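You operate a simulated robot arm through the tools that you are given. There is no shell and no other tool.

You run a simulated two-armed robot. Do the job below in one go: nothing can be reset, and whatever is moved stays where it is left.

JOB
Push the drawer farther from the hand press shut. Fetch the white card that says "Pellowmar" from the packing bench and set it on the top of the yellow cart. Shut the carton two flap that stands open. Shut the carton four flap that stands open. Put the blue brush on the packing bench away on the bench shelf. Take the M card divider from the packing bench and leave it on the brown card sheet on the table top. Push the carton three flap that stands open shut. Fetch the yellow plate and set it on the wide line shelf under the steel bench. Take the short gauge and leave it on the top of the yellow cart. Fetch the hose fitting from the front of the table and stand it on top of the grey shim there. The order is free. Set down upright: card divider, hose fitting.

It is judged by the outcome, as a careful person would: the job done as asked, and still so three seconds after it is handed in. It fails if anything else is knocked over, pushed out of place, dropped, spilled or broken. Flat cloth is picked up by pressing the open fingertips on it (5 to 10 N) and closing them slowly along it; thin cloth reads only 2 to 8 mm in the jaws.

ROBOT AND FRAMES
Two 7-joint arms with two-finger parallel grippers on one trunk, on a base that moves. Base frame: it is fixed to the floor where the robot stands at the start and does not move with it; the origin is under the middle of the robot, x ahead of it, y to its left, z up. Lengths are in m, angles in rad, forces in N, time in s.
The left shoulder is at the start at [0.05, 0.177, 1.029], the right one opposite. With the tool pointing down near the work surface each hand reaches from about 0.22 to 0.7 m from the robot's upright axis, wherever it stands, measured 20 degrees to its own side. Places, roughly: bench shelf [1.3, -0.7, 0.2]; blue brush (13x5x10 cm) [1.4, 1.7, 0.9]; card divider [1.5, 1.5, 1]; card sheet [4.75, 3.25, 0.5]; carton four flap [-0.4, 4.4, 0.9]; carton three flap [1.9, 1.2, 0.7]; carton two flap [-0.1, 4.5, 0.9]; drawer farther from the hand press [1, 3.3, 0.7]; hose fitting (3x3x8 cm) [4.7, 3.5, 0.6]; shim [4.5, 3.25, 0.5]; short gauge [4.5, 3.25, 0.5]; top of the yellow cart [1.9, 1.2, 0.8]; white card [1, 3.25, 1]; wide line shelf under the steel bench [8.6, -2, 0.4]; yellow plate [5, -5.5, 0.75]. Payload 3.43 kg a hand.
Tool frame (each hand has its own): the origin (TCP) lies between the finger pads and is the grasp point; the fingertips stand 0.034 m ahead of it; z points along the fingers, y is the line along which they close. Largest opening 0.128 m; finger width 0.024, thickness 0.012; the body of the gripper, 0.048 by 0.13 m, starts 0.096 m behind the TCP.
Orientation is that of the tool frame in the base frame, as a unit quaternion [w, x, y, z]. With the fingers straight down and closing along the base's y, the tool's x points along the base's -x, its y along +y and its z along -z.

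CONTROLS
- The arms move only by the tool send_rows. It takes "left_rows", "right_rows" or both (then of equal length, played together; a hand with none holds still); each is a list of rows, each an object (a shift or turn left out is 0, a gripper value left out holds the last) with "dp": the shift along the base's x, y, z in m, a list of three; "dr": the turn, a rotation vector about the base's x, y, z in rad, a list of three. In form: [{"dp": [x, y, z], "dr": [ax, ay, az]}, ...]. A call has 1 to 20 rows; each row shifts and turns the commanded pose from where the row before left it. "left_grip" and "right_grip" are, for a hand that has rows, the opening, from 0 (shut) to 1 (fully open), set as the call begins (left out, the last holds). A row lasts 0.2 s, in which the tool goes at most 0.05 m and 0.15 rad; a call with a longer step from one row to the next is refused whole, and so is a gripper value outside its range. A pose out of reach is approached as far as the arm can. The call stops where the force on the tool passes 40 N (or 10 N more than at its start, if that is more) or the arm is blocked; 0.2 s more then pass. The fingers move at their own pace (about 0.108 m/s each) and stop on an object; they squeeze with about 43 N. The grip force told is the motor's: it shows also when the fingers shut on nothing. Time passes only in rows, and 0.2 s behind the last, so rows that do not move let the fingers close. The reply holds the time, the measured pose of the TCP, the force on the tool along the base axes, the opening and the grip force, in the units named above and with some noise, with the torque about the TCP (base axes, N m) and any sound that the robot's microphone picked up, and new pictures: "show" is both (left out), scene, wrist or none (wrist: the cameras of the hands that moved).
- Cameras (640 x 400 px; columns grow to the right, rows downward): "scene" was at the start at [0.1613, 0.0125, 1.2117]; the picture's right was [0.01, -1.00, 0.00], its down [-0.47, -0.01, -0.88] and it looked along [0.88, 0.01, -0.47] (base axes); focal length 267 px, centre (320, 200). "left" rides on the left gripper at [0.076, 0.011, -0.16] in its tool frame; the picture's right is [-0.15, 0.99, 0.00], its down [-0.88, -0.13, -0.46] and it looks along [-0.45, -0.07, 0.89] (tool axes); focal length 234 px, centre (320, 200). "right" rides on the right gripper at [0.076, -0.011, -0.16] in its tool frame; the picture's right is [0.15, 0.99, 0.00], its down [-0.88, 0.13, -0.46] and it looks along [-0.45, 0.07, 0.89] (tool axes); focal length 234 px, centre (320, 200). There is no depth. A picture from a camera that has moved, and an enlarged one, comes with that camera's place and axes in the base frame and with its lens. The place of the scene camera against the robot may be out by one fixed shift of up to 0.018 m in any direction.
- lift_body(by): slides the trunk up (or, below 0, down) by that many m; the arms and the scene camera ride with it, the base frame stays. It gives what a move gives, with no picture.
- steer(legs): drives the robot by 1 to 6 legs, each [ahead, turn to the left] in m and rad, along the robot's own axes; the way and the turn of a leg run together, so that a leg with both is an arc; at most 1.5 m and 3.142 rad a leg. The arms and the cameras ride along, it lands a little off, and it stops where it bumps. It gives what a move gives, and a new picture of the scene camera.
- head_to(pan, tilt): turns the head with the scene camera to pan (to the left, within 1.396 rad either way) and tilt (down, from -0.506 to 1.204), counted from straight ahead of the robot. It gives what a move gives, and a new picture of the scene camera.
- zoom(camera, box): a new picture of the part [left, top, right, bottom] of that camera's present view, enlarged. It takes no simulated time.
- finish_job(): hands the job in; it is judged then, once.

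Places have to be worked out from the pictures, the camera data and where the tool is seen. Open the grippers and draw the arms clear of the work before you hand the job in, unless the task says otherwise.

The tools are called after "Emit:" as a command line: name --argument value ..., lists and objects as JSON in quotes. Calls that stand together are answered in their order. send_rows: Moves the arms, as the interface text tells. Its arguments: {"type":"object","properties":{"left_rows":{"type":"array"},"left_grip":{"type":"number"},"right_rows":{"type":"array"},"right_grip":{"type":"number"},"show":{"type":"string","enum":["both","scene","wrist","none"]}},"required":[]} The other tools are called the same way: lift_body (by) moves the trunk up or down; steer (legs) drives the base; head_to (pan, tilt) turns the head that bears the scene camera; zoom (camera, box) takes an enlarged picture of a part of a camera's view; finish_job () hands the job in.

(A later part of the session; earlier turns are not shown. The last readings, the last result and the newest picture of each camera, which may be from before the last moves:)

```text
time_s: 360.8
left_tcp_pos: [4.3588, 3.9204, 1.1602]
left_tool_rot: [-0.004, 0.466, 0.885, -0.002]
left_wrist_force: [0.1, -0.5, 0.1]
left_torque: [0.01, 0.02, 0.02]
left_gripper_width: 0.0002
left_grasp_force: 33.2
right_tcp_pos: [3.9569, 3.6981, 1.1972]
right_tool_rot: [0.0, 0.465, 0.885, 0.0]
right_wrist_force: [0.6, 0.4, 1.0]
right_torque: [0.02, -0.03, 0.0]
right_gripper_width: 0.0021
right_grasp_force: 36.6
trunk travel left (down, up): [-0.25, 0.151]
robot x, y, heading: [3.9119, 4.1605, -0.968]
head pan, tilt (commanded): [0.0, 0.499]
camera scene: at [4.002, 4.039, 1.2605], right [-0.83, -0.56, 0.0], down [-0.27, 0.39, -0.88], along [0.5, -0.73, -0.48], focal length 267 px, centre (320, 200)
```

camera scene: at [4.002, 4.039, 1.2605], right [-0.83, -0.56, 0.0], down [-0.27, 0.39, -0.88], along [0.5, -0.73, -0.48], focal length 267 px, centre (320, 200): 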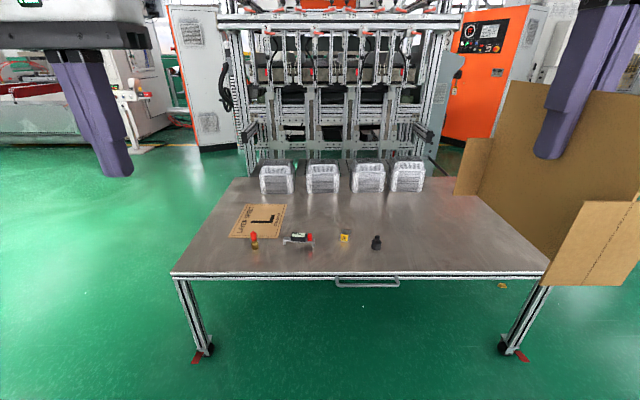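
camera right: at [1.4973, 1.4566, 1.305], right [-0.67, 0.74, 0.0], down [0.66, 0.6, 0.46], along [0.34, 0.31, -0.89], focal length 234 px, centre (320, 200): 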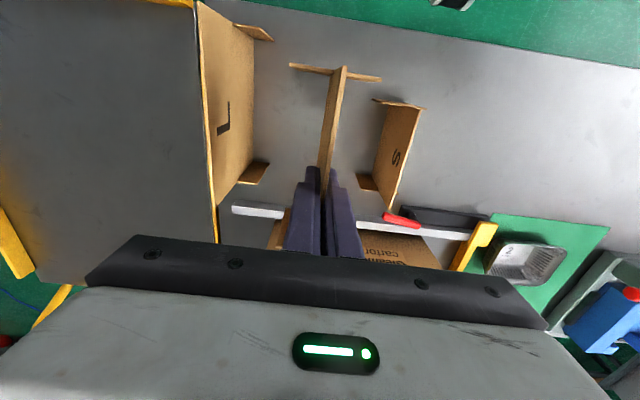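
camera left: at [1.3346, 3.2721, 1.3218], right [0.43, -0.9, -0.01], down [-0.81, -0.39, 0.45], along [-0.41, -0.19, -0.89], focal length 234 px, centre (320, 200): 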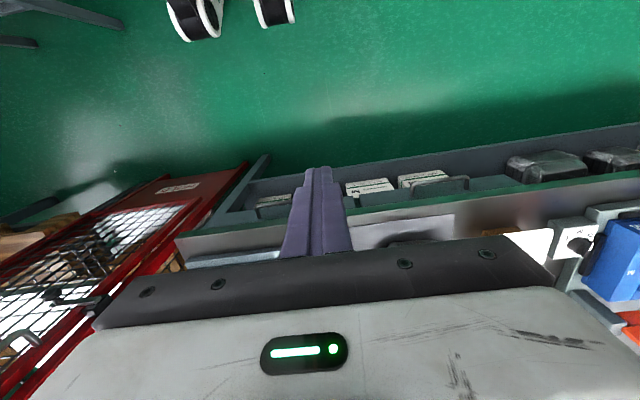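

Emit:
zoom --camera "scene" --box '[220, 190, 400, 270]'

Emit:
zoom --camera "scene" --box '[225, 195, 325, 257]'

Emit:
zoom --camera "scene" --box '[300, 215, 400, 277]'

```text
3.56 times, centred on (310, 230) of scene
camera zoom: at [4.002, 4.039, 1.2605], right [-0.83, -0.56, 0.0], down [-0.27, 0.39, -0.88], along [0.5, -0.73, -0.48], focal length 949 px, centre (356, 93)
```

zoom: 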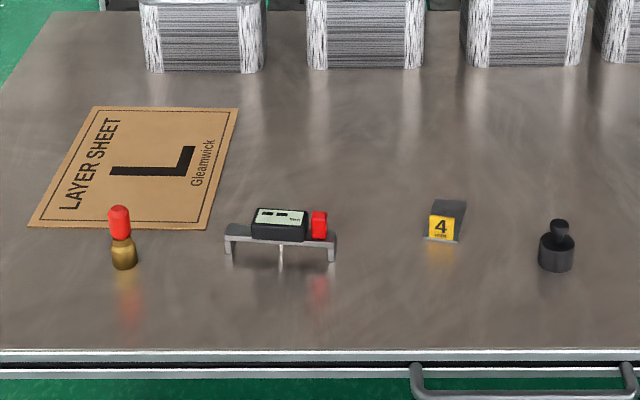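

```text
6.40 times, centred on (275, 226) of scene
camera zoom: at [4.002, 4.039, 1.2605], right [-0.83, -0.56, 0.0], down [-0.27, 0.39, -0.88], along [0.5, -0.73, -0.48], focal length 1708 px, centre (608, 34)
```

zoom: 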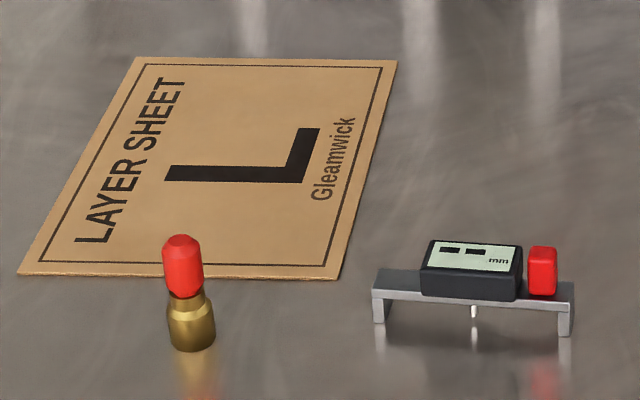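

```text
6.40 times, centred on (350, 246) of scene
camera zoom: at [4.002, 4.039, 1.2605], right [-0.83, -0.56, 0.0], down [-0.27, 0.39, -0.88], along [0.5, -0.73, -0.48], focal length 1708 px, centre (128, -94)
```

zoom: 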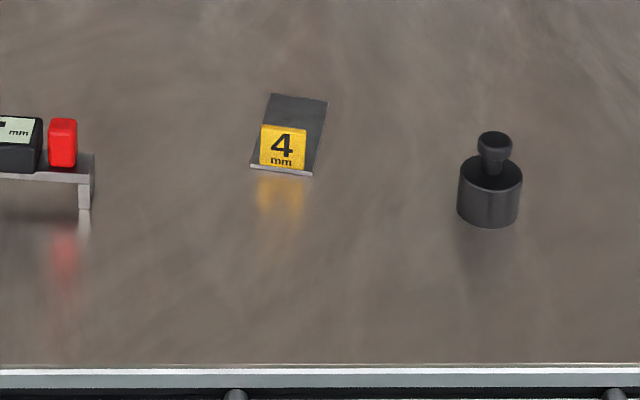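

The table shows the L layer sheet (brown card) at U 5.77–6.0, V −0.2–0.12, then the hose fitting (red/brass), the digital bridge gauge, the 4 mm shim, and a black weight. I move so the right hand lines up with the card sheet.

Emit:
steer --legs '[[0.0, 0.69], [0.72, 0.0], [0.0, -0.7]]'

Emit:
lift_body --by -0.2

Emit:
head_to --pan -0.2 --tilt 0.7

```text
time_s: 366.5
left_tcp_pos: [5.089, 4.0533, 1.1616]
left_tool_rot: [-0.003, 0.144, 0.99, -0.004]
left_wrist_force: [-0.2, -1.1, 0.9]
left_torque: [0.02, -0.05, 0.0]
left_gripper_width: 0.0
left_grasp_force: 33.3
right_tcp_pos: [4.9141, 3.6267, 1.1975]
right_tool_rot: [0.0, 0.142, 0.99, -0.001]
right_wrist_force: [-0.1, 0.5, 0.0]
right_torque: [-0.04, -0.03, 0.01]
right_gripper_width: 0.0016
right_grasp_force: 36.9
trunk travel left (down, up): [-0.25, 0.151]
robot x, y, heading: [4.5908, 3.9563, -0.288]
head pan, tilt (commanded): [0.0, 0.499]
stopped in leg 2: the robot was blocked; the commanded pose is now the measured one
camera scene: at [4.7424, 3.922, 1.2605], right [-0.29, -0.96, 0.0], down [-0.46, 0.14, -0.88], along [0.84, -0.26, -0.48], focal length 267 px, centre (320, 200)
```

scene: 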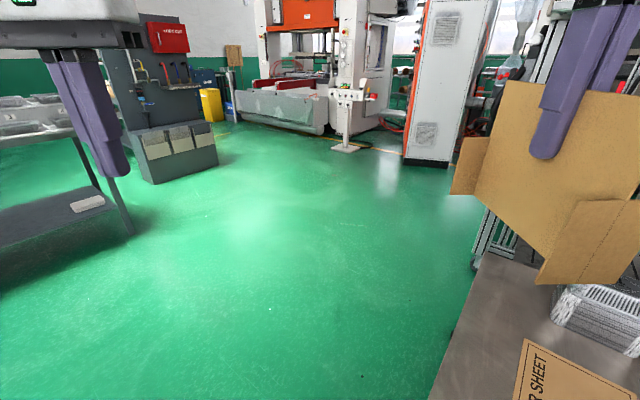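

```text
time_s: 368.6
left_tcp_pos: [5.0887, 4.0531, 0.9596]
left_tool_rot: [-0.004, 0.144, 0.989, -0.003]
left_wrist_force: [-0.3, 0.5, 0.8]
left_torque: [-0.04, -0.04, -0.01]
left_gripper_width: 0.0002
left_grasp_force: 32.7
right_tcp_pos: [4.9157, 3.6264, 0.997]
right_tool_rot: [0.0, 0.143, 0.99, -0.001]
right_wrist_force: [-0.6, -0.2, -0.3]
right_torque: [-0.01, 0.03, -0.02]
right_gripper_width: 0.0017
right_grasp_force: 36.6
trunk travel left (down, up): [-0.05, 0.351]
robot x, y, heading: [4.5879, 3.9572, -0.295]
head pan, tilt (commanded): [0.0, 0.499]
```

```text
time_s: 369.4
left_tcp_pos: [5.0882, 4.0535, 0.9591]
left_tool_rot: [-0.003, 0.144, 0.99, -0.003]
left_wrist_force: [-1.0, 2.5, -1.3]
left_torque: [-0.19, -0.14, 0.03]
left_gripper_width: 0.0002
left_grasp_force: 32.8
right_tcp_pos: [4.916, 3.627, 0.9986]
right_tool_rot: [0.0, 0.144, 0.99, -0.001]
right_wrist_force: [1.3, 1.1, 2.6]
right_torque: [-0.12, 0.14, 0.02]
right_gripper_width: 0.0018
right_grasp_force: 36.7
trunk travel left (down, up): [-0.05, 0.351]
robot x, y, heading: [4.5887, 3.9575, -0.293]
head pan, tilt (commanded): [-0.201, 0.7]
camera scene: at [4.731, 3.9078, 1.0428], right [-0.48, -0.88, 0.0], down [-0.57, 0.31, -0.77], along [0.67, -0.36, -0.64], focal length 267 px, centre (320, 200)
```

scene: 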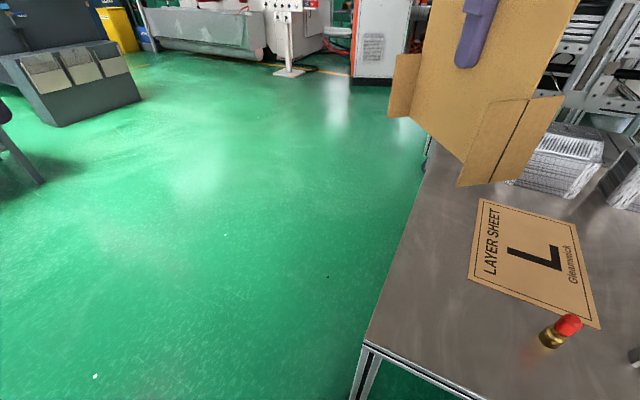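

The base was stopped about 0.41 m from the table's corner leg — so my footprint is ~0.4 m in radius. From the near edge I could not reach the sheet's middle, so I go round to the table's left end and work from there.

Emit:
steer --legs '[[-0.18, 0.0], [0.0, 0.884], [0.75, 0.0], [0.0, -1.571], [1.05, 0.0]]'

Emit:
head_to --pan -0.7 --tilt 0.5

```text
time_s: 385.6
left_tcp_pos: [6.0634, 3.2707, 0.9593]
left_tool_rot: [-0.004, 0.474, 0.881, -0.002]
left_wrist_force: [-0.7, 0.0, -0.4]
left_torque: [0.02, -0.01, -0.01]
left_gripper_width: 0.0001
left_grasp_force: 33.2
right_tcp_pos: [5.6569, 3.0564, 0.9972]
right_tool_rot: [0.0, 0.473, 0.881, -0.001]
right_wrist_force: [0.4, 0.1, 0.1]
right_torque: [0.0, 0.0, -0.06]
right_gripper_width: 0.002
right_grasp_force: 36.8
trunk travel left (down, up): [-0.05, 0.351]
robot x, y, heading: [5.6218, 3.521, -0.993]
head pan, tilt (commanded): [-0.201, 0.7]
camera scene: at [5.6893, 3.393, 1.0427], right [-0.93, -0.37, 0.0], down [-0.24, 0.6, -0.76], along [0.28, -0.71, -0.64], focal length 267 px, centre (320, 200)
```

scene: 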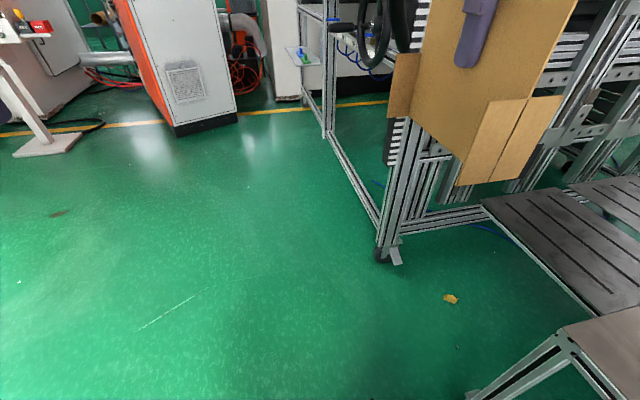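

```text
time_s: 386.6
left_tcp_pos: [6.0644, 3.2712, 0.9589]
left_tool_rot: [-0.004, 0.474, 0.881, -0.002]
left_wrist_force: [-0.1, -0.4, -0.1]
left_torque: [-0.02, 0.03, 0.02]
left_gripper_width: 0.0
left_grasp_force: 33.6
right_tcp_pos: [5.6573, 3.0575, 0.9974]
right_tool_rot: [-0.001, 0.473, 0.881, -0.001]
right_wrist_force: [0.8, 1.2, -0.3]
right_torque: [0.01, 0.0, 0.02]
right_gripper_width: 0.0018
right_grasp_force: 36.5
trunk travel left (down, up): [-0.05, 0.351]
robot x, y, heading: [5.6176, 3.5195, -0.989]
head pan, tilt (commanded): [-0.7, 0.499]
camera scene: at [5.647, 3.3817, 1.0604], right [-0.99, 0.12, 0.0], down [0.06, 0.48, -0.88], along [-0.11, -0.87, -0.48], focal length 267 px, centre (320, 200)
```

scene: 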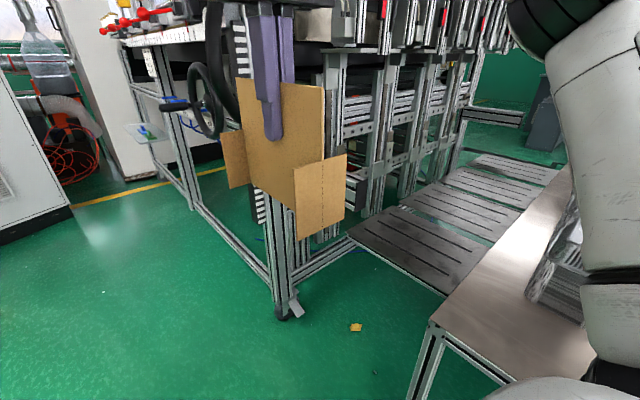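

The end of the table is clear. I turn right to face the table end and look.

Emit:
steer --legs '[[0.0, -1.561]]'

Emit:
head_to --pan -0.1 --tilt 0.65

```text
time_s: 390.8
left_tcp_pos: [5.3637, 3.0796, 0.9592]
left_tool_rot: [-0.003, 0.96, 0.279, 0.001]
left_wrist_force: [-0.2, 0.5, 0.4]
left_torque: [-0.02, 0.01, 0.02]
left_gripper_width: 0.0
left_grasp_force: 32.9
right_tcp_pos: [5.1561, 3.4907, 0.9966]
right_tool_rot: [-0.001, 0.96, 0.28, 0.0]
right_wrist_force: [0.4, 0.6, -0.1]
right_torque: [0.02, 0.0, 0.0]
right_gripper_width: 0.0014
right_grasp_force: 36.9
trunk travel left (down, up): [-0.05, 0.351]
robot x, y, heading: [5.6179, 3.5201, -2.584]
head pan, tilt (commanded): [-0.7, 0.499]
camera scene: at [5.4703, 3.5063, 1.0604], right [0.14, 0.99, 0.0], down [0.47, -0.07, -0.88], along [-0.87, 0.12, -0.48], focal length 267 px, centre (320, 200)
```

scene: 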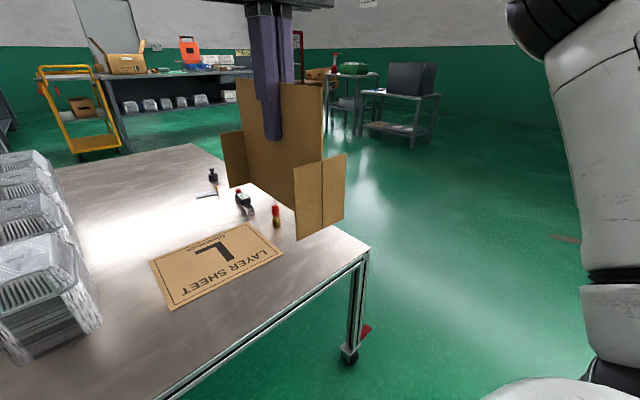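

```text
time_s: 391.8
left_tcp_pos: [5.3638, 3.0803, 0.9595]
left_tool_rot: [-0.004, 0.96, 0.28, 0.001]
left_wrist_force: [-0.8, -0.2, -0.4]
left_torque: [0.0, -0.02, -0.01]
left_gripper_width: 0.0002
left_grasp_force: 32.6
right_tcp_pos: [5.1567, 3.4907, 0.997]
right_tool_rot: [-0.001, 0.96, 0.28, -0.001]
right_wrist_force: [0.3, -0.3, -0.3]
right_torque: [0.04, -0.01, 0.01]
right_gripper_width: 0.0019
right_grasp_force: 36.4
trunk travel left (down, up): [-0.05, 0.351]
robot x, y, heading: [5.6195, 3.5167, -2.58]
head pan, tilt (commanded): [-0.099, 0.649]
camera scene: at [5.4826, 3.4551, 1.0471], right [-0.44, 0.9, 0.0], down [0.54, 0.27, -0.8], along [-0.71, -0.35, -0.6], focal length 267 px, centre (320, 200)
```

scene: 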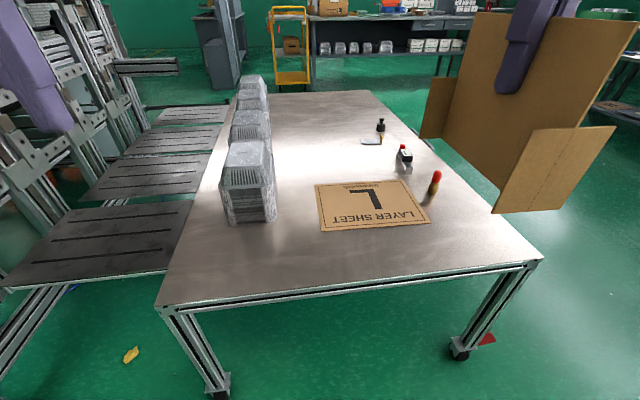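

Re-solving with both views puts the table top near z≈0.56 and the A4-size sheet centred at about U 5.88, V 0.04. I creep 0.12 m closer to the table end, then swing the divider over the sheet while yawing it −90° so its long side runs along the sheet.

Emit:
steer --legs '[[0.0, 0.03], [0.12, 0.0]]'

Emit:
send_rows --right_rows '[{"dp": [-0.018, -0.012, 0], "dr": [0, 0, -0.1428]}, {"dp": [-0.018, -0.012, 0], "dr": [0, 0, -0.1428]}, {"dp": [-0.018, -0.012, 0], "dr": [0, 0, -0.1428]}, {"dp": [-0.018, -0.012, 0], "dr": [0, 0, -0.1428]}, {"dp": [-0.018, -0.012, 0], "dr": [0, 0, -0.1428]}, {"dp": [-0.018, -0.012, 0], "dr": [0, 0, -0.1428]}, {"dp": [-0.018, -0.012, 0], "dr": [0, 0, -0.1428]}, {"dp": [-0.018, -0.012, 0], "dr": [0, 0, -0.1428]}, {"dp": [-0.018, -0.012, 0], "dr": [0, 0, -0.1428]}, {"dp": [-0.013, -0.009, 0], "dr": [0, 0, -0.1428]}, {"dp": [-0.009, -0.006, 0], "dr": [0, 0, -0.1428]}]'

```text
time_s: 393.5
left_tcp_pos: [5.2759, 3.0045, 0.9603]
left_tool_rot: [-0.004, 0.956, 0.293, 0.002]
left_wrist_force: [-0.4, 0.0, 0.1]
left_torque: [0.01, 0.03, -0.02]
left_gripper_width: 0.0001
left_grasp_force: 33.1
right_tcp_pos: [5.058, 3.4091, 0.9971]
right_tool_rot: [-0.001, 0.956, 0.294, 0.0]
right_wrist_force: [-0.1, -0.1, -0.9]
right_torque: [-0.03, -0.01, 0.0]
right_gripper_width: 0.0018
right_grasp_force: 36.8
trunk travel left (down, up): [-0.05, 0.351]
robot x, y, heading: [5.5191, 3.4522, -2.549]
head pan, tilt (commanded): [-0.099, 0.649]
camera scene: at [5.3834, 3.383, 1.047], right [-0.47, 0.88, 0.0], down [0.53, 0.28, -0.8], along [-0.7, -0.37, -0.6], focal length 267 px, centre (320, 200)
```

scene: 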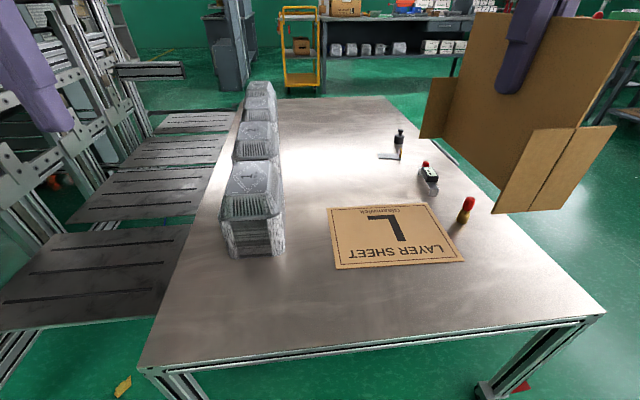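

```text
time_s: 395.9
left_tcp_pos: [5.2757, 3.0051, 0.9606]
left_tool_rot: [-0.005, 0.956, 0.293, 0.001]
left_wrist_force: [0.1, 0.7, -0.1]
left_torque: [-0.03, 0.02, -0.02]
left_gripper_width: 0.0001
left_grasp_force: 32.7
right_tcp_pos: [4.9473, 3.3039, 0.9644]
right_tool_rot: [0.0, 0.884, -0.468, 0.0]
right_wrist_force: [0.5, 0.1, -0.8]
right_torque: [0.0, 0.02, 0.01]
right_gripper_width: 0.002
right_grasp_force: 36.8
right hand out of reach, approached as far as the arm can: row 7, 8, 9, 10, 11
trunk travel left (down, up): [-0.05, 0.351]
robot x, y, heading: [5.5178, 3.4499, -2.552]
head pan, tilt (commanded): [-0.099, 0.649]
camera scene: at [5.384, 3.3835, 1.0472], right [-0.47, 0.88, 0.0], down [0.53, 0.28, -0.8], along [-0.7, -0.38, -0.6], focal length 267 px, centre (320, 200)
camera right: at [4.9973, 3.2463, 1.1239], right [-0.74, -0.68, 0.0], down [-0.6, 0.66, 0.46], along [-0.31, 0.34, -0.89], focal length 234 px, centre (320, 200)
```

scene: 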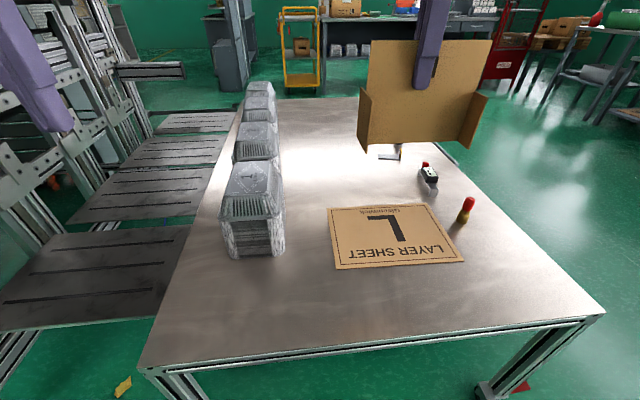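
right: 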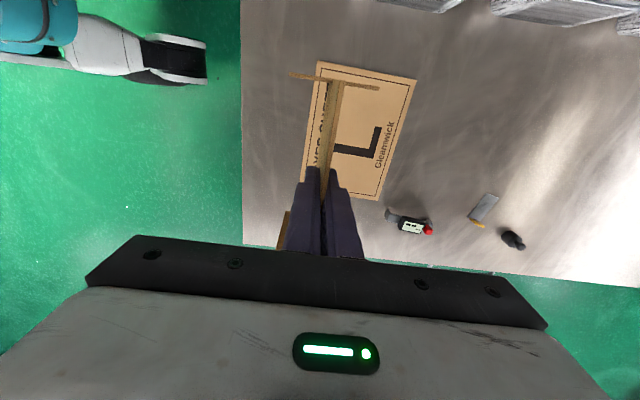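

The wrist view fixes the sheet at U 5.745–5.967, V −0.12–0.17 (centre 5.856, 0.026). I lower the divider first (better reach), then move over the centre.

Emit:
send_rows --right_rows '[{"dp": [0, 0, -0.039]}, {"dp": [0, 0, -0.039]}, {"dp": [0, 0, -0.039]}, {"dp": [0, 0, -0.039]}, {"dp": [0, 0, -0.039]}, {"dp": [0, 0, -0.037]}, {"dp": [-0.0323, -0.0056, 0]}, {"dp": [-0.0323, -0.0056, 0]}, {"dp": [-0.0323, -0.0056, 0]}]'

```text
time_s: 397.9
left_tcp_pos: [5.2746, 3.0047, 0.9601]
left_tool_rot: [-0.004, 0.956, 0.294, 0.002]
left_wrist_force: [0.1, 0.3, 0.5]
left_torque: [-0.02, 0.01, 0.0]
left_gripper_width: 0.0
left_grasp_force: 33.0
right_tcp_pos: [4.8488, 3.2854, 0.7299]
right_tool_rot: [-0.001, 0.885, -0.466, 0.0]
right_wrist_force: [-0.9, 0.6, -0.9]
right_torque: [-0.03, 0.02, 0.01]
right_gripper_width: 0.0017
right_grasp_force: 36.8
trunk travel left (down, up): [-0.05, 0.351]
robot x, y, heading: [5.5146, 3.4481, -2.55]
head pan, tilt (commanded): [-0.099, 0.649]
camera scene: at [5.3836, 3.3829, 1.047], right [-0.47, 0.88, 0.0], down [0.53, 0.28, -0.8], along [-0.7, -0.37, -0.6], focal length 267 px, centre (320, 200)
camera right: at [4.9002, 3.2273, 0.889], right [-0.73, -0.68, 0.0], down [-0.61, 0.65, 0.46], along [-0.31, 0.34, -0.89], focal length 234 px, centre (320, 200)
```

scene: 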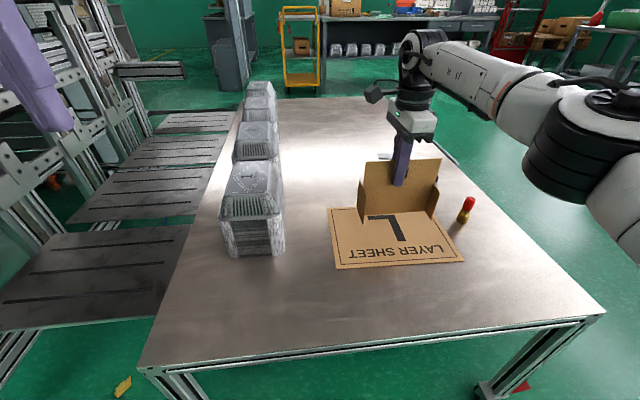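
right: 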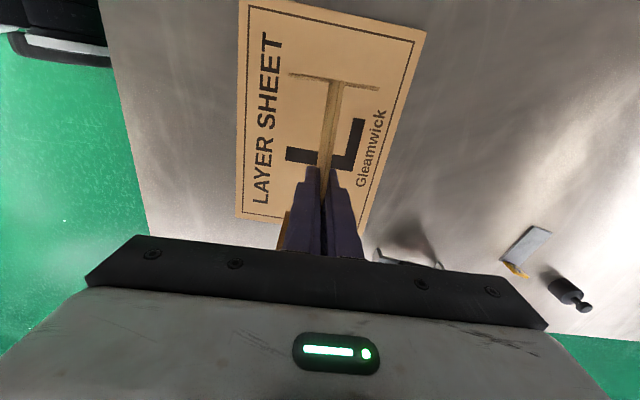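

Divider hovers over the sheet's centre. I lower it carefully until it touches.

Emit:
send_rows --right_rows '[{"dp": [0, 0, -0.02]}, {"dp": [0, 0, -0.015]}, {"dp": [0, 0, -0.006]}]'

```text
time_s: 398.7
left_tcp_pos: [5.2757, 3.005, 0.9597]
left_tool_rot: [-0.004, 0.956, 0.293, 0.001]
left_wrist_force: [0.1, -0.7, -0.1]
left_torque: [-0.02, -0.01, -0.02]
left_gripper_width: 0.0002
left_grasp_force: 32.8
right_tcp_pos: [4.8481, 3.2861, 0.6896]
right_tool_rot: [-0.001, 0.884, -0.468, 0.0]
right_wrist_force: [-0.4, -0.2, -0.4]
right_torque: [-0.02, 0.01, 0.0]
right_gripper_width: 0.0017
right_grasp_force: 36.5
trunk travel left (down, up): [-0.05, 0.351]
robot x, y, heading: [5.518, 3.4515, -2.551]
head pan, tilt (commanded): [-0.099, 0.649]
camera scene: at [5.3835, 3.383, 1.047], right [-0.47, 0.88, 0.0], down [0.53, 0.28, -0.8], along [-0.7, -0.37, -0.6], focal length 267 px, centre (320, 200)
camera right: at [4.8987, 3.2287, 0.8486], right [-0.73, -0.68, 0.0], down [-0.6, 0.65, 0.45], along [-0.31, 0.33, -0.89], focal length 234 px, centre (320, 200)
```

scene: 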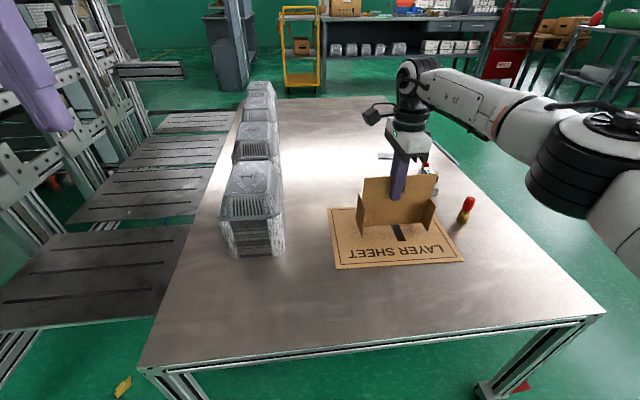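
right: 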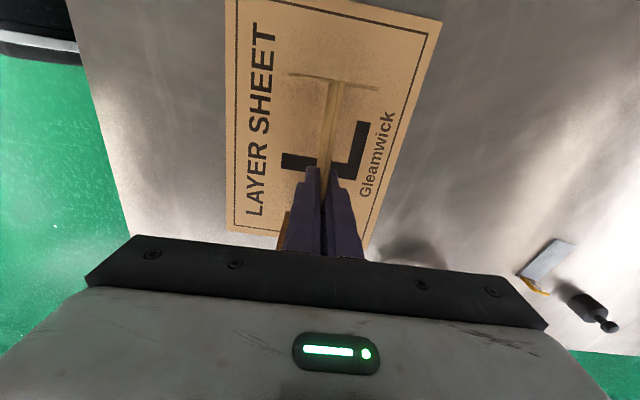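

Not touching yet; I continue in small steps.

Emit:
send_rows --right_rows '[{"dp": [0, 0, -0.006]}, {"dp": [0, 0, -0.006]}, {"dp": [0, 0, -0.005]}]' --show "scene"

Emit:
zoom --camera "scene" --box '[310, 150, 490, 280]'

```text
time_s: 399.5
left_tcp_pos: [5.2773, 3.0042, 0.9604]
left_tool_rot: [-0.005, 0.956, 0.292, 0.001]
left_wrist_force: [-0.2, -0.9, 0.4]
left_torque: [0.0, -0.01, 0.01]
left_gripper_width: 0.0
left_grasp_force: 33.1
right_tcp_pos: [4.8478, 3.2871, 0.6756]
right_tool_rot: [0.0, 0.884, -0.468, -0.002]
right_wrist_force: [0.7, 0.5, 9.6]
right_torque: [0.89, 0.37, -0.08]
right_gripper_width: 0.0018
right_grasp_force: 36.0
trunk travel left (down, up): [-0.05, 0.351]
robot x, y, heading: [5.5193, 3.4519, -2.554]
head pan, tilt (commanded): [-0.099, 0.649]
camera scene: at [5.3844, 3.3832, 1.0475], right [-0.47, 0.88, 0.0], down [0.53, 0.28, -0.8], along [-0.7, -0.38, -0.6], focal length 267 px, centre (320, 200)
```

scene: 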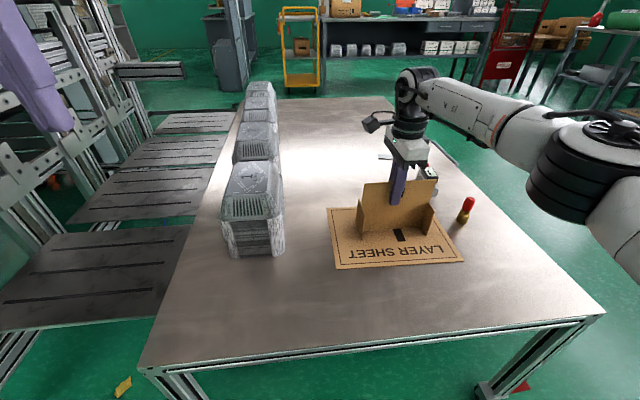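

```text
3.08 times, centred on (400, 215) of scene
camera zoom: at [5.3844, 3.3832, 1.0475], right [-0.47, 0.88, 0.0], down [0.53, 0.28, -0.8], along [-0.7, -0.38, -0.6], focal length 821 px, centre (74, 154)
```

zoom: 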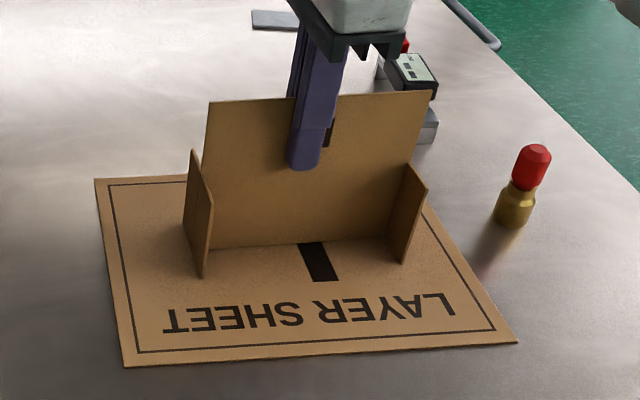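

It touches with ~10 N and stands on the sheet. I open the fingers moderately.

Emit:
send_rows --right_rows '[{"dp": [0, 0, 0.002]}, {}]' --show "none"

Emit:
send_rows --right_rows '[{}, {}, {}]' --right_grip 0.4

```text
time_s: 400.1
left_tcp_pos: [5.2761, 3.005, 0.9597]
left_tool_rot: [-0.005, 0.956, 0.293, 0.001]
left_wrist_force: [-0.7, -0.3, -0.8]
left_torque: [0.01, 0.03, 0.01]
left_gripper_width: 0.0
left_grasp_force: 33.3
right_tcp_pos: [4.8489, 3.2871, 0.6764]
right_tool_rot: [0.0, 0.884, -0.467, 0.0]
right_wrist_force: [-0.9, -1.2, 6.0]
right_torque: [0.54, 0.39, 0.05]
right_gripper_width: 0.0016
right_grasp_force: 37.4
trunk travel left (down, up): [-0.05, 0.351]
robot x, y, heading: [5.5163, 3.4523, -2.552]
head pan, tilt (commanded): [-0.099, 0.649]
```

```text
time_s: 400.9
left_tcp_pos: [5.2757, 3.0053, 0.9596]
left_tool_rot: [-0.004, 0.956, 0.293, 0.002]
left_wrist_force: [-0.3, -1.1, 0.0]
left_torque: [0.0, -0.01, 0.01]
left_gripper_width: 0.0
left_grasp_force: 32.9
right_tcp_pos: [4.8478, 3.2859, 0.6746]
right_tool_rot: [-0.001, 0.884, -0.467, 0.001]
right_wrist_force: [0.1, 0.2, -0.1]
right_torque: [-0.03, 0.02, 0.05]
right_gripper_width: 0.0514
right_grasp_force: 0.0
trunk travel left (down, up): [-0.05, 0.351]
robot x, y, heading: [5.5174, 3.4518, -2.55]
head pan, tilt (commanded): [-0.099, 0.649]
camera scene: at [5.3835, 3.383, 1.047], right [-0.47, 0.88, 0.0], down [0.53, 0.28, -0.8], along [-0.7, -0.37, -0.6], focal length 267 px, centre (320, 200)
camera right: at [4.899, 3.2293, 0.8339], right [-0.73, -0.68, 0.0], down [-0.6, 0.65, 0.46], along [-0.31, 0.34, -0.89], focal length 234 px, centre (320, 200)
```

scene: 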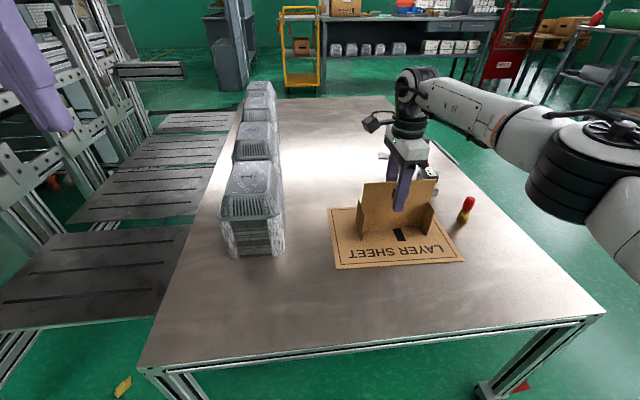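
right: 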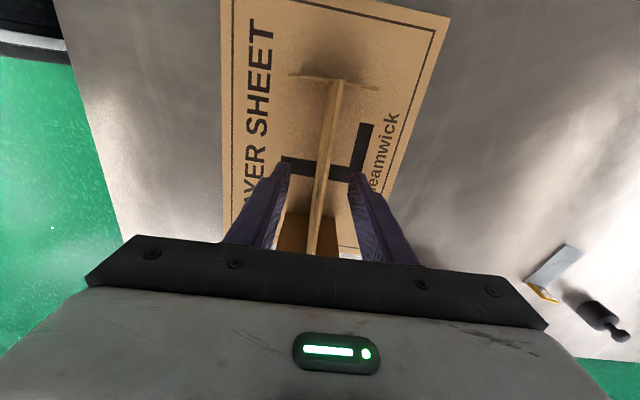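

The divider stands on the sheet by itself. I rise straight up, then unyaw and retract the right hand.

Emit:
send_rows --right_rows '[{"dp": [0, 0, 0.03]}, {"dp": [0, 0, 0.045]}, {"dp": [0, 0, 0.045]}, {"dp": [0, 0, 0.045]}, {"dp": [0.02, 0.012, 0.03]}]'

Emit:
send_rows --right_rows '[{"dp": [0.018, 0.012, 0], "dr": [0, 0, 0.1428]}, {"dp": [0.018, 0.012, 0], "dr": [0, 0, 0.1428]}, {"dp": [0.018, 0.012, 0], "dr": [0, 0, 0.1428]}, {"dp": [0.018, 0.012, 0], "dr": [0, 0, 0.1428]}, {"dp": [0.018, 0.012, 0], "dr": [0, 0, 0.1428]}, {"dp": [0.018, 0.012, 0], "dr": [0, 0, 0.1428]}, {"dp": [0.018, 0.012, 0], "dr": [0, 0, 0.1428]}, {"dp": [0.018, 0.012, 0], "dr": [0, 0, 0.1428]}, {"dp": [0.018, 0.012, 0], "dr": [0, 0, 0.1428]}, {"dp": [0.013, 0.009, 0], "dr": [0, 0, 0.1428]}, {"dp": [0.009, 0.006, 0], "dr": [0, 0, 0.1428]}]'

```text
time_s: 402.1
left_tcp_pos: [5.2751, 3.0044, 0.9601]
left_tool_rot: [-0.004, 0.956, 0.293, 0.002]
left_wrist_force: [-0.8, 0.1, -0.9]
left_torque: [0.0, -0.02, -0.01]
left_gripper_width: 0.0
left_grasp_force: 32.7
right_tcp_pos: [4.876, 3.3083, 0.873]
right_tool_rot: [-0.002, 0.884, -0.468, 0.002]
right_wrist_force: [0.1, 0.3, -0.3]
right_torque: [0.03, 0.0, -0.01]
right_gripper_width: 0.0512
right_grasp_force: 0.1
right hand out of reach, approached as far as the arm can: row 3, 4, 5
trunk travel left (down, up): [-0.05, 0.351]
robot x, y, heading: [5.5147, 3.4521, -2.556]
head pan, tilt (commanded): [-0.099, 0.649]
camera scene: at [5.3836, 3.3831, 1.0471], right [-0.47, 0.88, 0.0], down [0.53, 0.28, -0.8], along [-0.7, -0.38, -0.6], focal length 267 px, centre (320, 200)
camera right: at [4.9256, 3.2503, 1.0328], right [-0.73, -0.68, 0.0], down [-0.61, 0.65, 0.45], along [-0.31, 0.34, -0.89], focal length 234 px, centre (320, 200)
```

scene: 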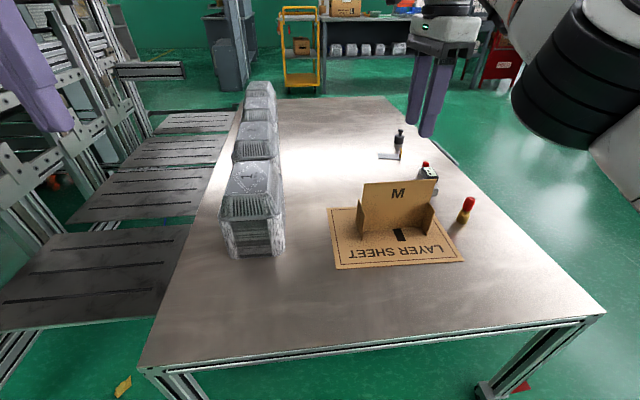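
right: 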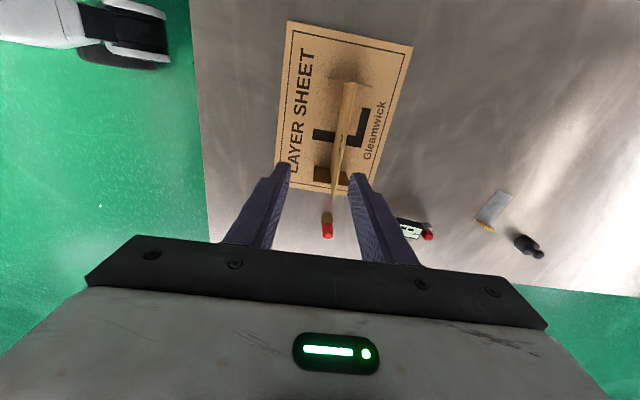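

```text
time_s: 404.5
left_tcp_pos: [5.2759, 3.0045, 0.9597]
left_tool_rot: [-0.004, 0.956, 0.293, 0.001]
left_wrist_force: [-1.1, 1.0, 0.3]
left_torque: [-0.01, 0.01, 0.0]
left_gripper_width: 0.0
left_grasp_force: 33.1
right_tcp_pos: [4.9986, 3.3854, 0.9047]
right_tool_rot: [0.001, 0.955, 0.296, 0.0]
right_wrist_force: [-0.3, 0.3, 0.2]
right_torque: [-0.03, 0.02, 0.01]
right_gripper_width: 0.051
right_grasp_force: 0.1
right hand out of reach, approached as far as the arm can: row 1, 2, 3, 4
trunk travel left (down, up): [-0.05, 0.351]
robot x, y, heading: [5.5171, 3.4524, -2.553]
head pan, tilt (commanded): [-0.099, 0.649]
camera scene: at [5.3835, 3.3831, 1.0471], right [-0.47, 0.88, 0.0], down [0.53, 0.28, -0.8], along [-0.7, -0.37, -0.6], focal length 267 px, centre (320, 200)
camera right: at [5.0534, 3.4365, 1.0649], right [0.68, -0.73, 0.0], down [-0.65, -0.61, 0.46], along [-0.33, -0.31, -0.89], focal length 234 px, centre (320, 200)
```

scene: 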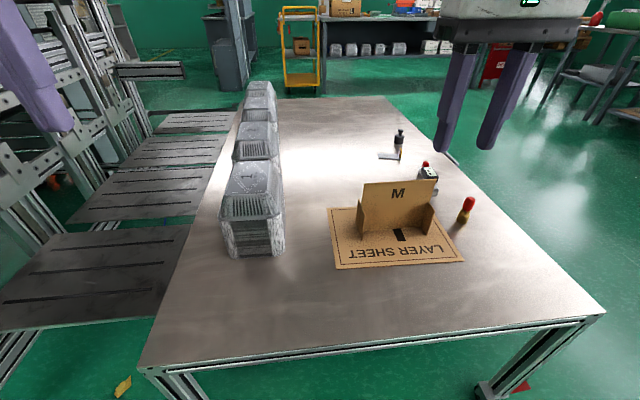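
right: 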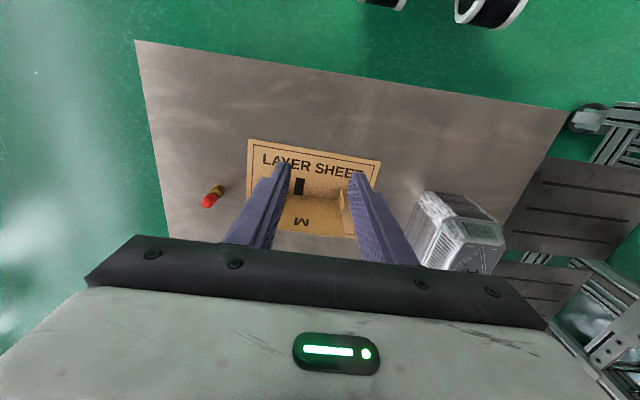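

The M divider stands neatly on the sheet. I drive round to the table's front side, facing the fitting, gauge and shim.

Emit:
steer --legs '[[-0.2, 0.0], [0.0, -1.571], [1.35, 0.0], [0.0, 1.571], [1.18, 0.0], [0.0, 1.571]]'

Emit:
head_to --pan 0.0 --tilt 0.6

```text
time_s: 429.6
left_tcp_pos: [4.3702, 3.7581, 0.9602]
left_tool_rot: [-0.004, 0.469, 0.883, -0.002]
left_wrist_force: [-0.1, 0.2, 1.0]
left_torque: [-0.01, -0.01, 0.0]
left_gripper_width: 0.0002
left_grasp_force: 33.3
right_tcp_pos: [3.9892, 3.4811, 0.9058]
right_tool_rot: [0.0, 0.468, 0.884, -0.001]
right_wrist_force: [-0.1, -0.1, 0.2]
right_torque: [0.01, 0.04, 0.01]
right_gripper_width: 0.0511
right_grasp_force: 0.2
trunk travel left (down, up): [-0.05, 0.351]
robot x, y, heading: [3.9243, 4.0004, -0.983]
head pan, tilt (commanded): [-0.099, 0.649]
camera scene: at [4.0032, 3.8778, 1.0471], right [-0.88, -0.47, 0.0], down [-0.28, 0.53, -0.8], along [0.37, -0.7, -0.6], focal length 267 px, centre (320, 200)
```

scene: 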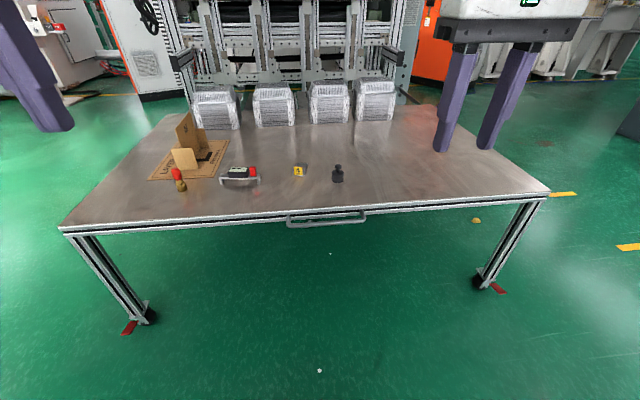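

```text
time_s: 430.2
left_tcp_pos: [4.3703, 3.7588, 0.9603]
left_tool_rot: [-0.004, 0.469, 0.883, -0.003]
left_wrist_force: [0.3, -0.5, 0.1]
left_torque: [0.0, 0.03, -0.01]
left_gripper_width: 0.0003
left_grasp_force: 32.7
right_tcp_pos: [3.9893, 3.4808, 0.9045]
right_tool_rot: [0.0, 0.469, 0.883, -0.001]
right_wrist_force: [0.2, -1.2, 0.2]
right_torque: [0.04, 0.03, 0.01]
right_gripper_width: 0.0513
right_grasp_force: 0.0
trunk travel left (down, up): [-0.05, 0.351]
robot x, y, heading: [3.9234, 4.0042, -0.984]
head pan, tilt (commanded): [0.0, 0.6]
camera scene: at [4.0115, 3.8809, 1.0513], right [-0.83, -0.55, 0.0], down [-0.31, 0.47, -0.82], along [0.46, -0.69, -0.57], focal length 267 px, centre (320, 200)
```

scene: 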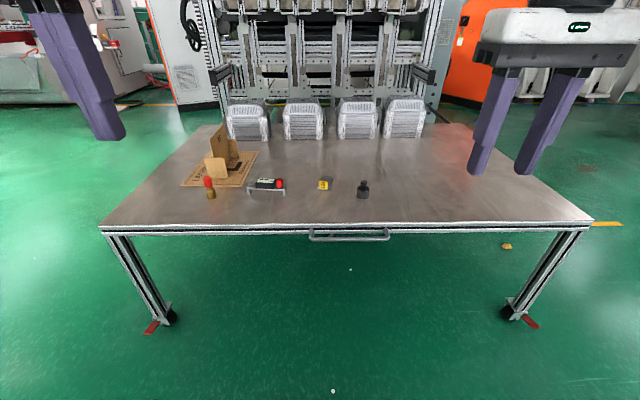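

I drive up to the front edge of the table.

Emit:
steer --legs '[[0.36, 0.004]]'

Emit:
zoom --camera "left" --box '[0, 0, 640, 400]'

```text
time_s: 432.6
left_tcp_pos: [4.5742, 3.452, 0.9594]
left_tool_rot: [-0.003, 0.47, 0.883, -0.002]
left_wrist_force: [-0.3, 0.0, 0.8]
left_torque: [0.03, -0.02, -0.04]
left_gripper_width: 0.0
left_grasp_force: 33.3
right_tcp_pos: [4.1939, 3.1762, 0.9054]
right_tool_rot: [0.0, 0.468, 0.884, -0.001]
right_wrist_force: [0.4, 0.2, -0.8]
right_torque: [-0.01, -0.02, -0.01]
right_gripper_width: 0.051
right_grasp_force: 0.1
trunk travel left (down, up): [-0.05, 0.351]
robot x, y, heading: [4.1301, 3.6972, -0.986]
head pan, tilt (commanded): [0.0, 0.6]
camera scene: at [4.2153, 3.5758, 1.0513], right [-0.83, -0.56, 0.0], down [-0.31, 0.47, -0.83], along [0.46, -0.69, -0.56], focal length 267 px, centre (320, 200)
```

scene: 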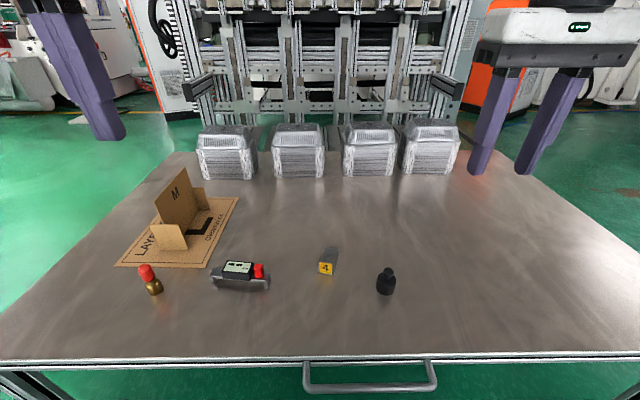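

```text
1.00 times, centred on (320, 200) of left (not enlarged: the box is as wide or as high as the picture)
camera zoom: at [4.5432, 3.5209, 1.1213], right [0.9, 0.43, -0.01], down [0.39, -0.8, 0.45], along [0.19, -0.41, -0.89], focal length 234 px, centre (320, 200)
```

zoom: 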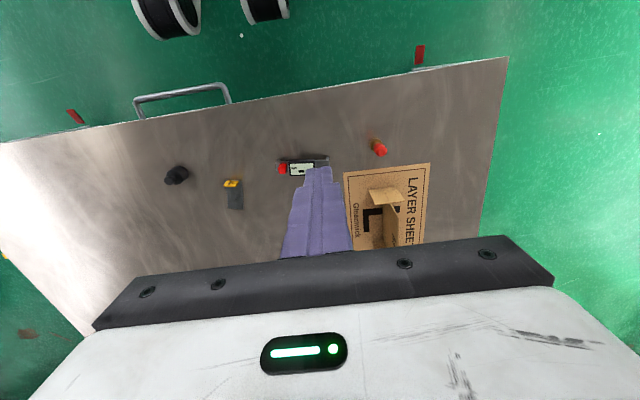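

Fitting base ≈(4.711,3.457), shim plate ≈(4.458,3.166). I move the left hand above the fitting with the gripper part-open.

Emit:
send_rows --left_rows '[{"dp": [0.0456, 0.0017, 0]}, {"dp": [0.0456, 0.0017, 0]}, {"dp": [0.0456, 0.0017, -0.02]}, {"dp": [0.0, 0.0, -0.045]}, {"dp": [0.0, 0.0, -0.045]}]' --left_grip 0.55

```text
time_s: 433.8
left_tcp_pos: [4.7122, 3.4589, 0.8506]
left_tool_rot: [-0.003, 0.469, 0.883, -0.003]
left_wrist_force: [0.4, -0.8, 0.0]
left_torque: [-0.03, -0.03, 0.02]
left_gripper_width: 0.0703
left_grasp_force: 0.1
right_tcp_pos: [4.1929, 3.1754, 0.9053]
right_tool_rot: [-0.001, 0.467, 0.884, -0.001]
right_wrist_force: [-0.1, 0.1, 0.2]
right_torque: [0.01, -0.02, 0.01]
right_gripper_width: 0.0509
right_grasp_force: 0.0
trunk travel left (down, up): [-0.05, 0.351]
robot x, y, heading: [4.1263, 3.6957, -0.984]
head pan, tilt (commanded): [0.0, 0.6]
camera scene: at [4.2153, 3.5758, 1.0514], right [-0.83, -0.56, 0.0], down [-0.31, 0.47, -0.82], along [0.46, -0.69, -0.57], focal length 267 px, centre (320, 200)
camera left: at [4.6812, 3.5276, 1.0121], right [0.9, 0.43, -0.01], down [0.39, -0.8, 0.45], along [0.19, -0.41, -0.89], focal length 234 px, centre (320, 200)
```

scene: 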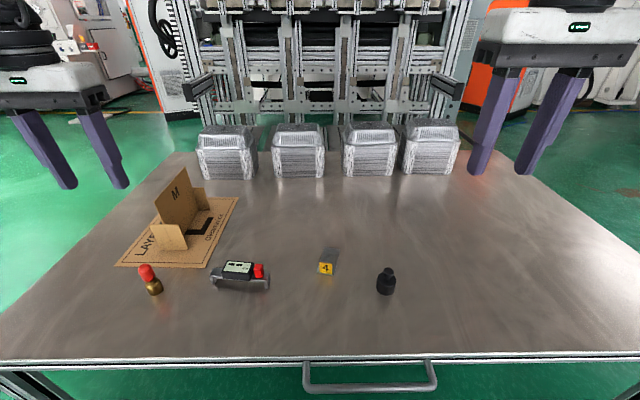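
left: 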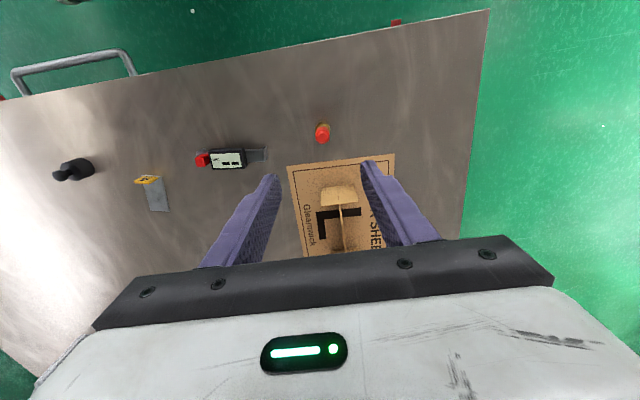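

The fitting is centred under the hand. I descend and close on it.

Emit:
send_rows --left_rows '[{"dp": [0, 0, -0.045]}, {"dp": [0, 0, -0.045]}, {"dp": [0, 0, -0.045]}, {"dp": [0, 0, -0.045]}, {"dp": [0, 0, -0.045]}, {"dp": [0, 0, -0.01]}]'

Emit:
zoom --camera "scene" --box '[60, 190, 300, 340]'

```text
time_s: 435.2
left_tcp_pos: [4.7121, 3.4597, 0.6136]
left_tool_rot: [-0.003, 0.47, 0.883, -0.002]
left_wrist_force: [0.0, -0.1, 0.3]
left_torque: [0.0, -0.04, 0.03]
left_gripper_width: 0.0703
left_grasp_force: 0.1
right_tcp_pos: [4.1933, 3.176, 0.906]
right_tool_rot: [0.0, 0.468, 0.884, -0.001]
right_wrist_force: [-0.4, -0.7, 0.5]
right_torque: [0.03, -0.02, -0.04]
right_gripper_width: 0.0512
right_grasp_force: 0.0
trunk travel left (down, up): [-0.05, 0.351]
robot x, y, heading: [4.1246, 3.6978, -0.981]
head pan, tilt (commanded): [0.0, 0.6]
camera scene: at [4.2153, 3.5758, 1.0513], right [-0.83, -0.56, 0.0], down [-0.31, 0.47, -0.83], along [0.46, -0.69, -0.56], focal length 267 px, centre (320, 200)
camera left: at [4.6811, 3.5265, 0.7755], right [0.9, 0.43, -0.01], down [0.39, -0.8, 0.45], along [0.19, -0.41, -0.89], focal length 234 px, centre (320, 200)
```

scene: 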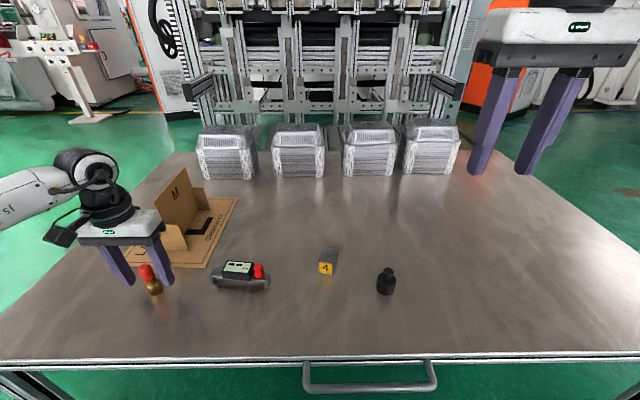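
left: 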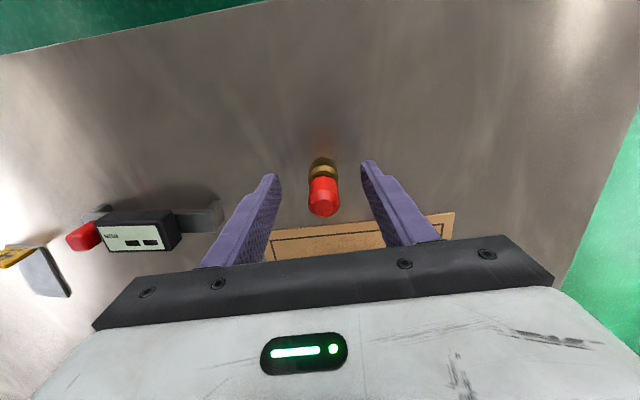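

```text
2.67 times, centred on (180, 265) of scene
camera zoom: at [4.2153, 3.5758, 1.0513], right [-0.83, -0.56, 0.0], down [-0.31, 0.47, -0.83], along [0.46, -0.69, -0.56], focal length 712 px, centre (693, 27)
```

zoom: 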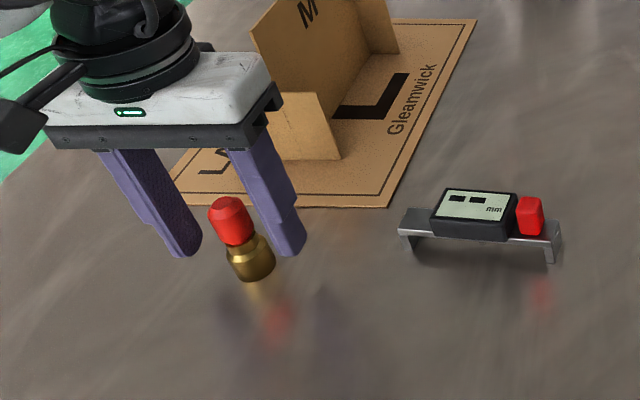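

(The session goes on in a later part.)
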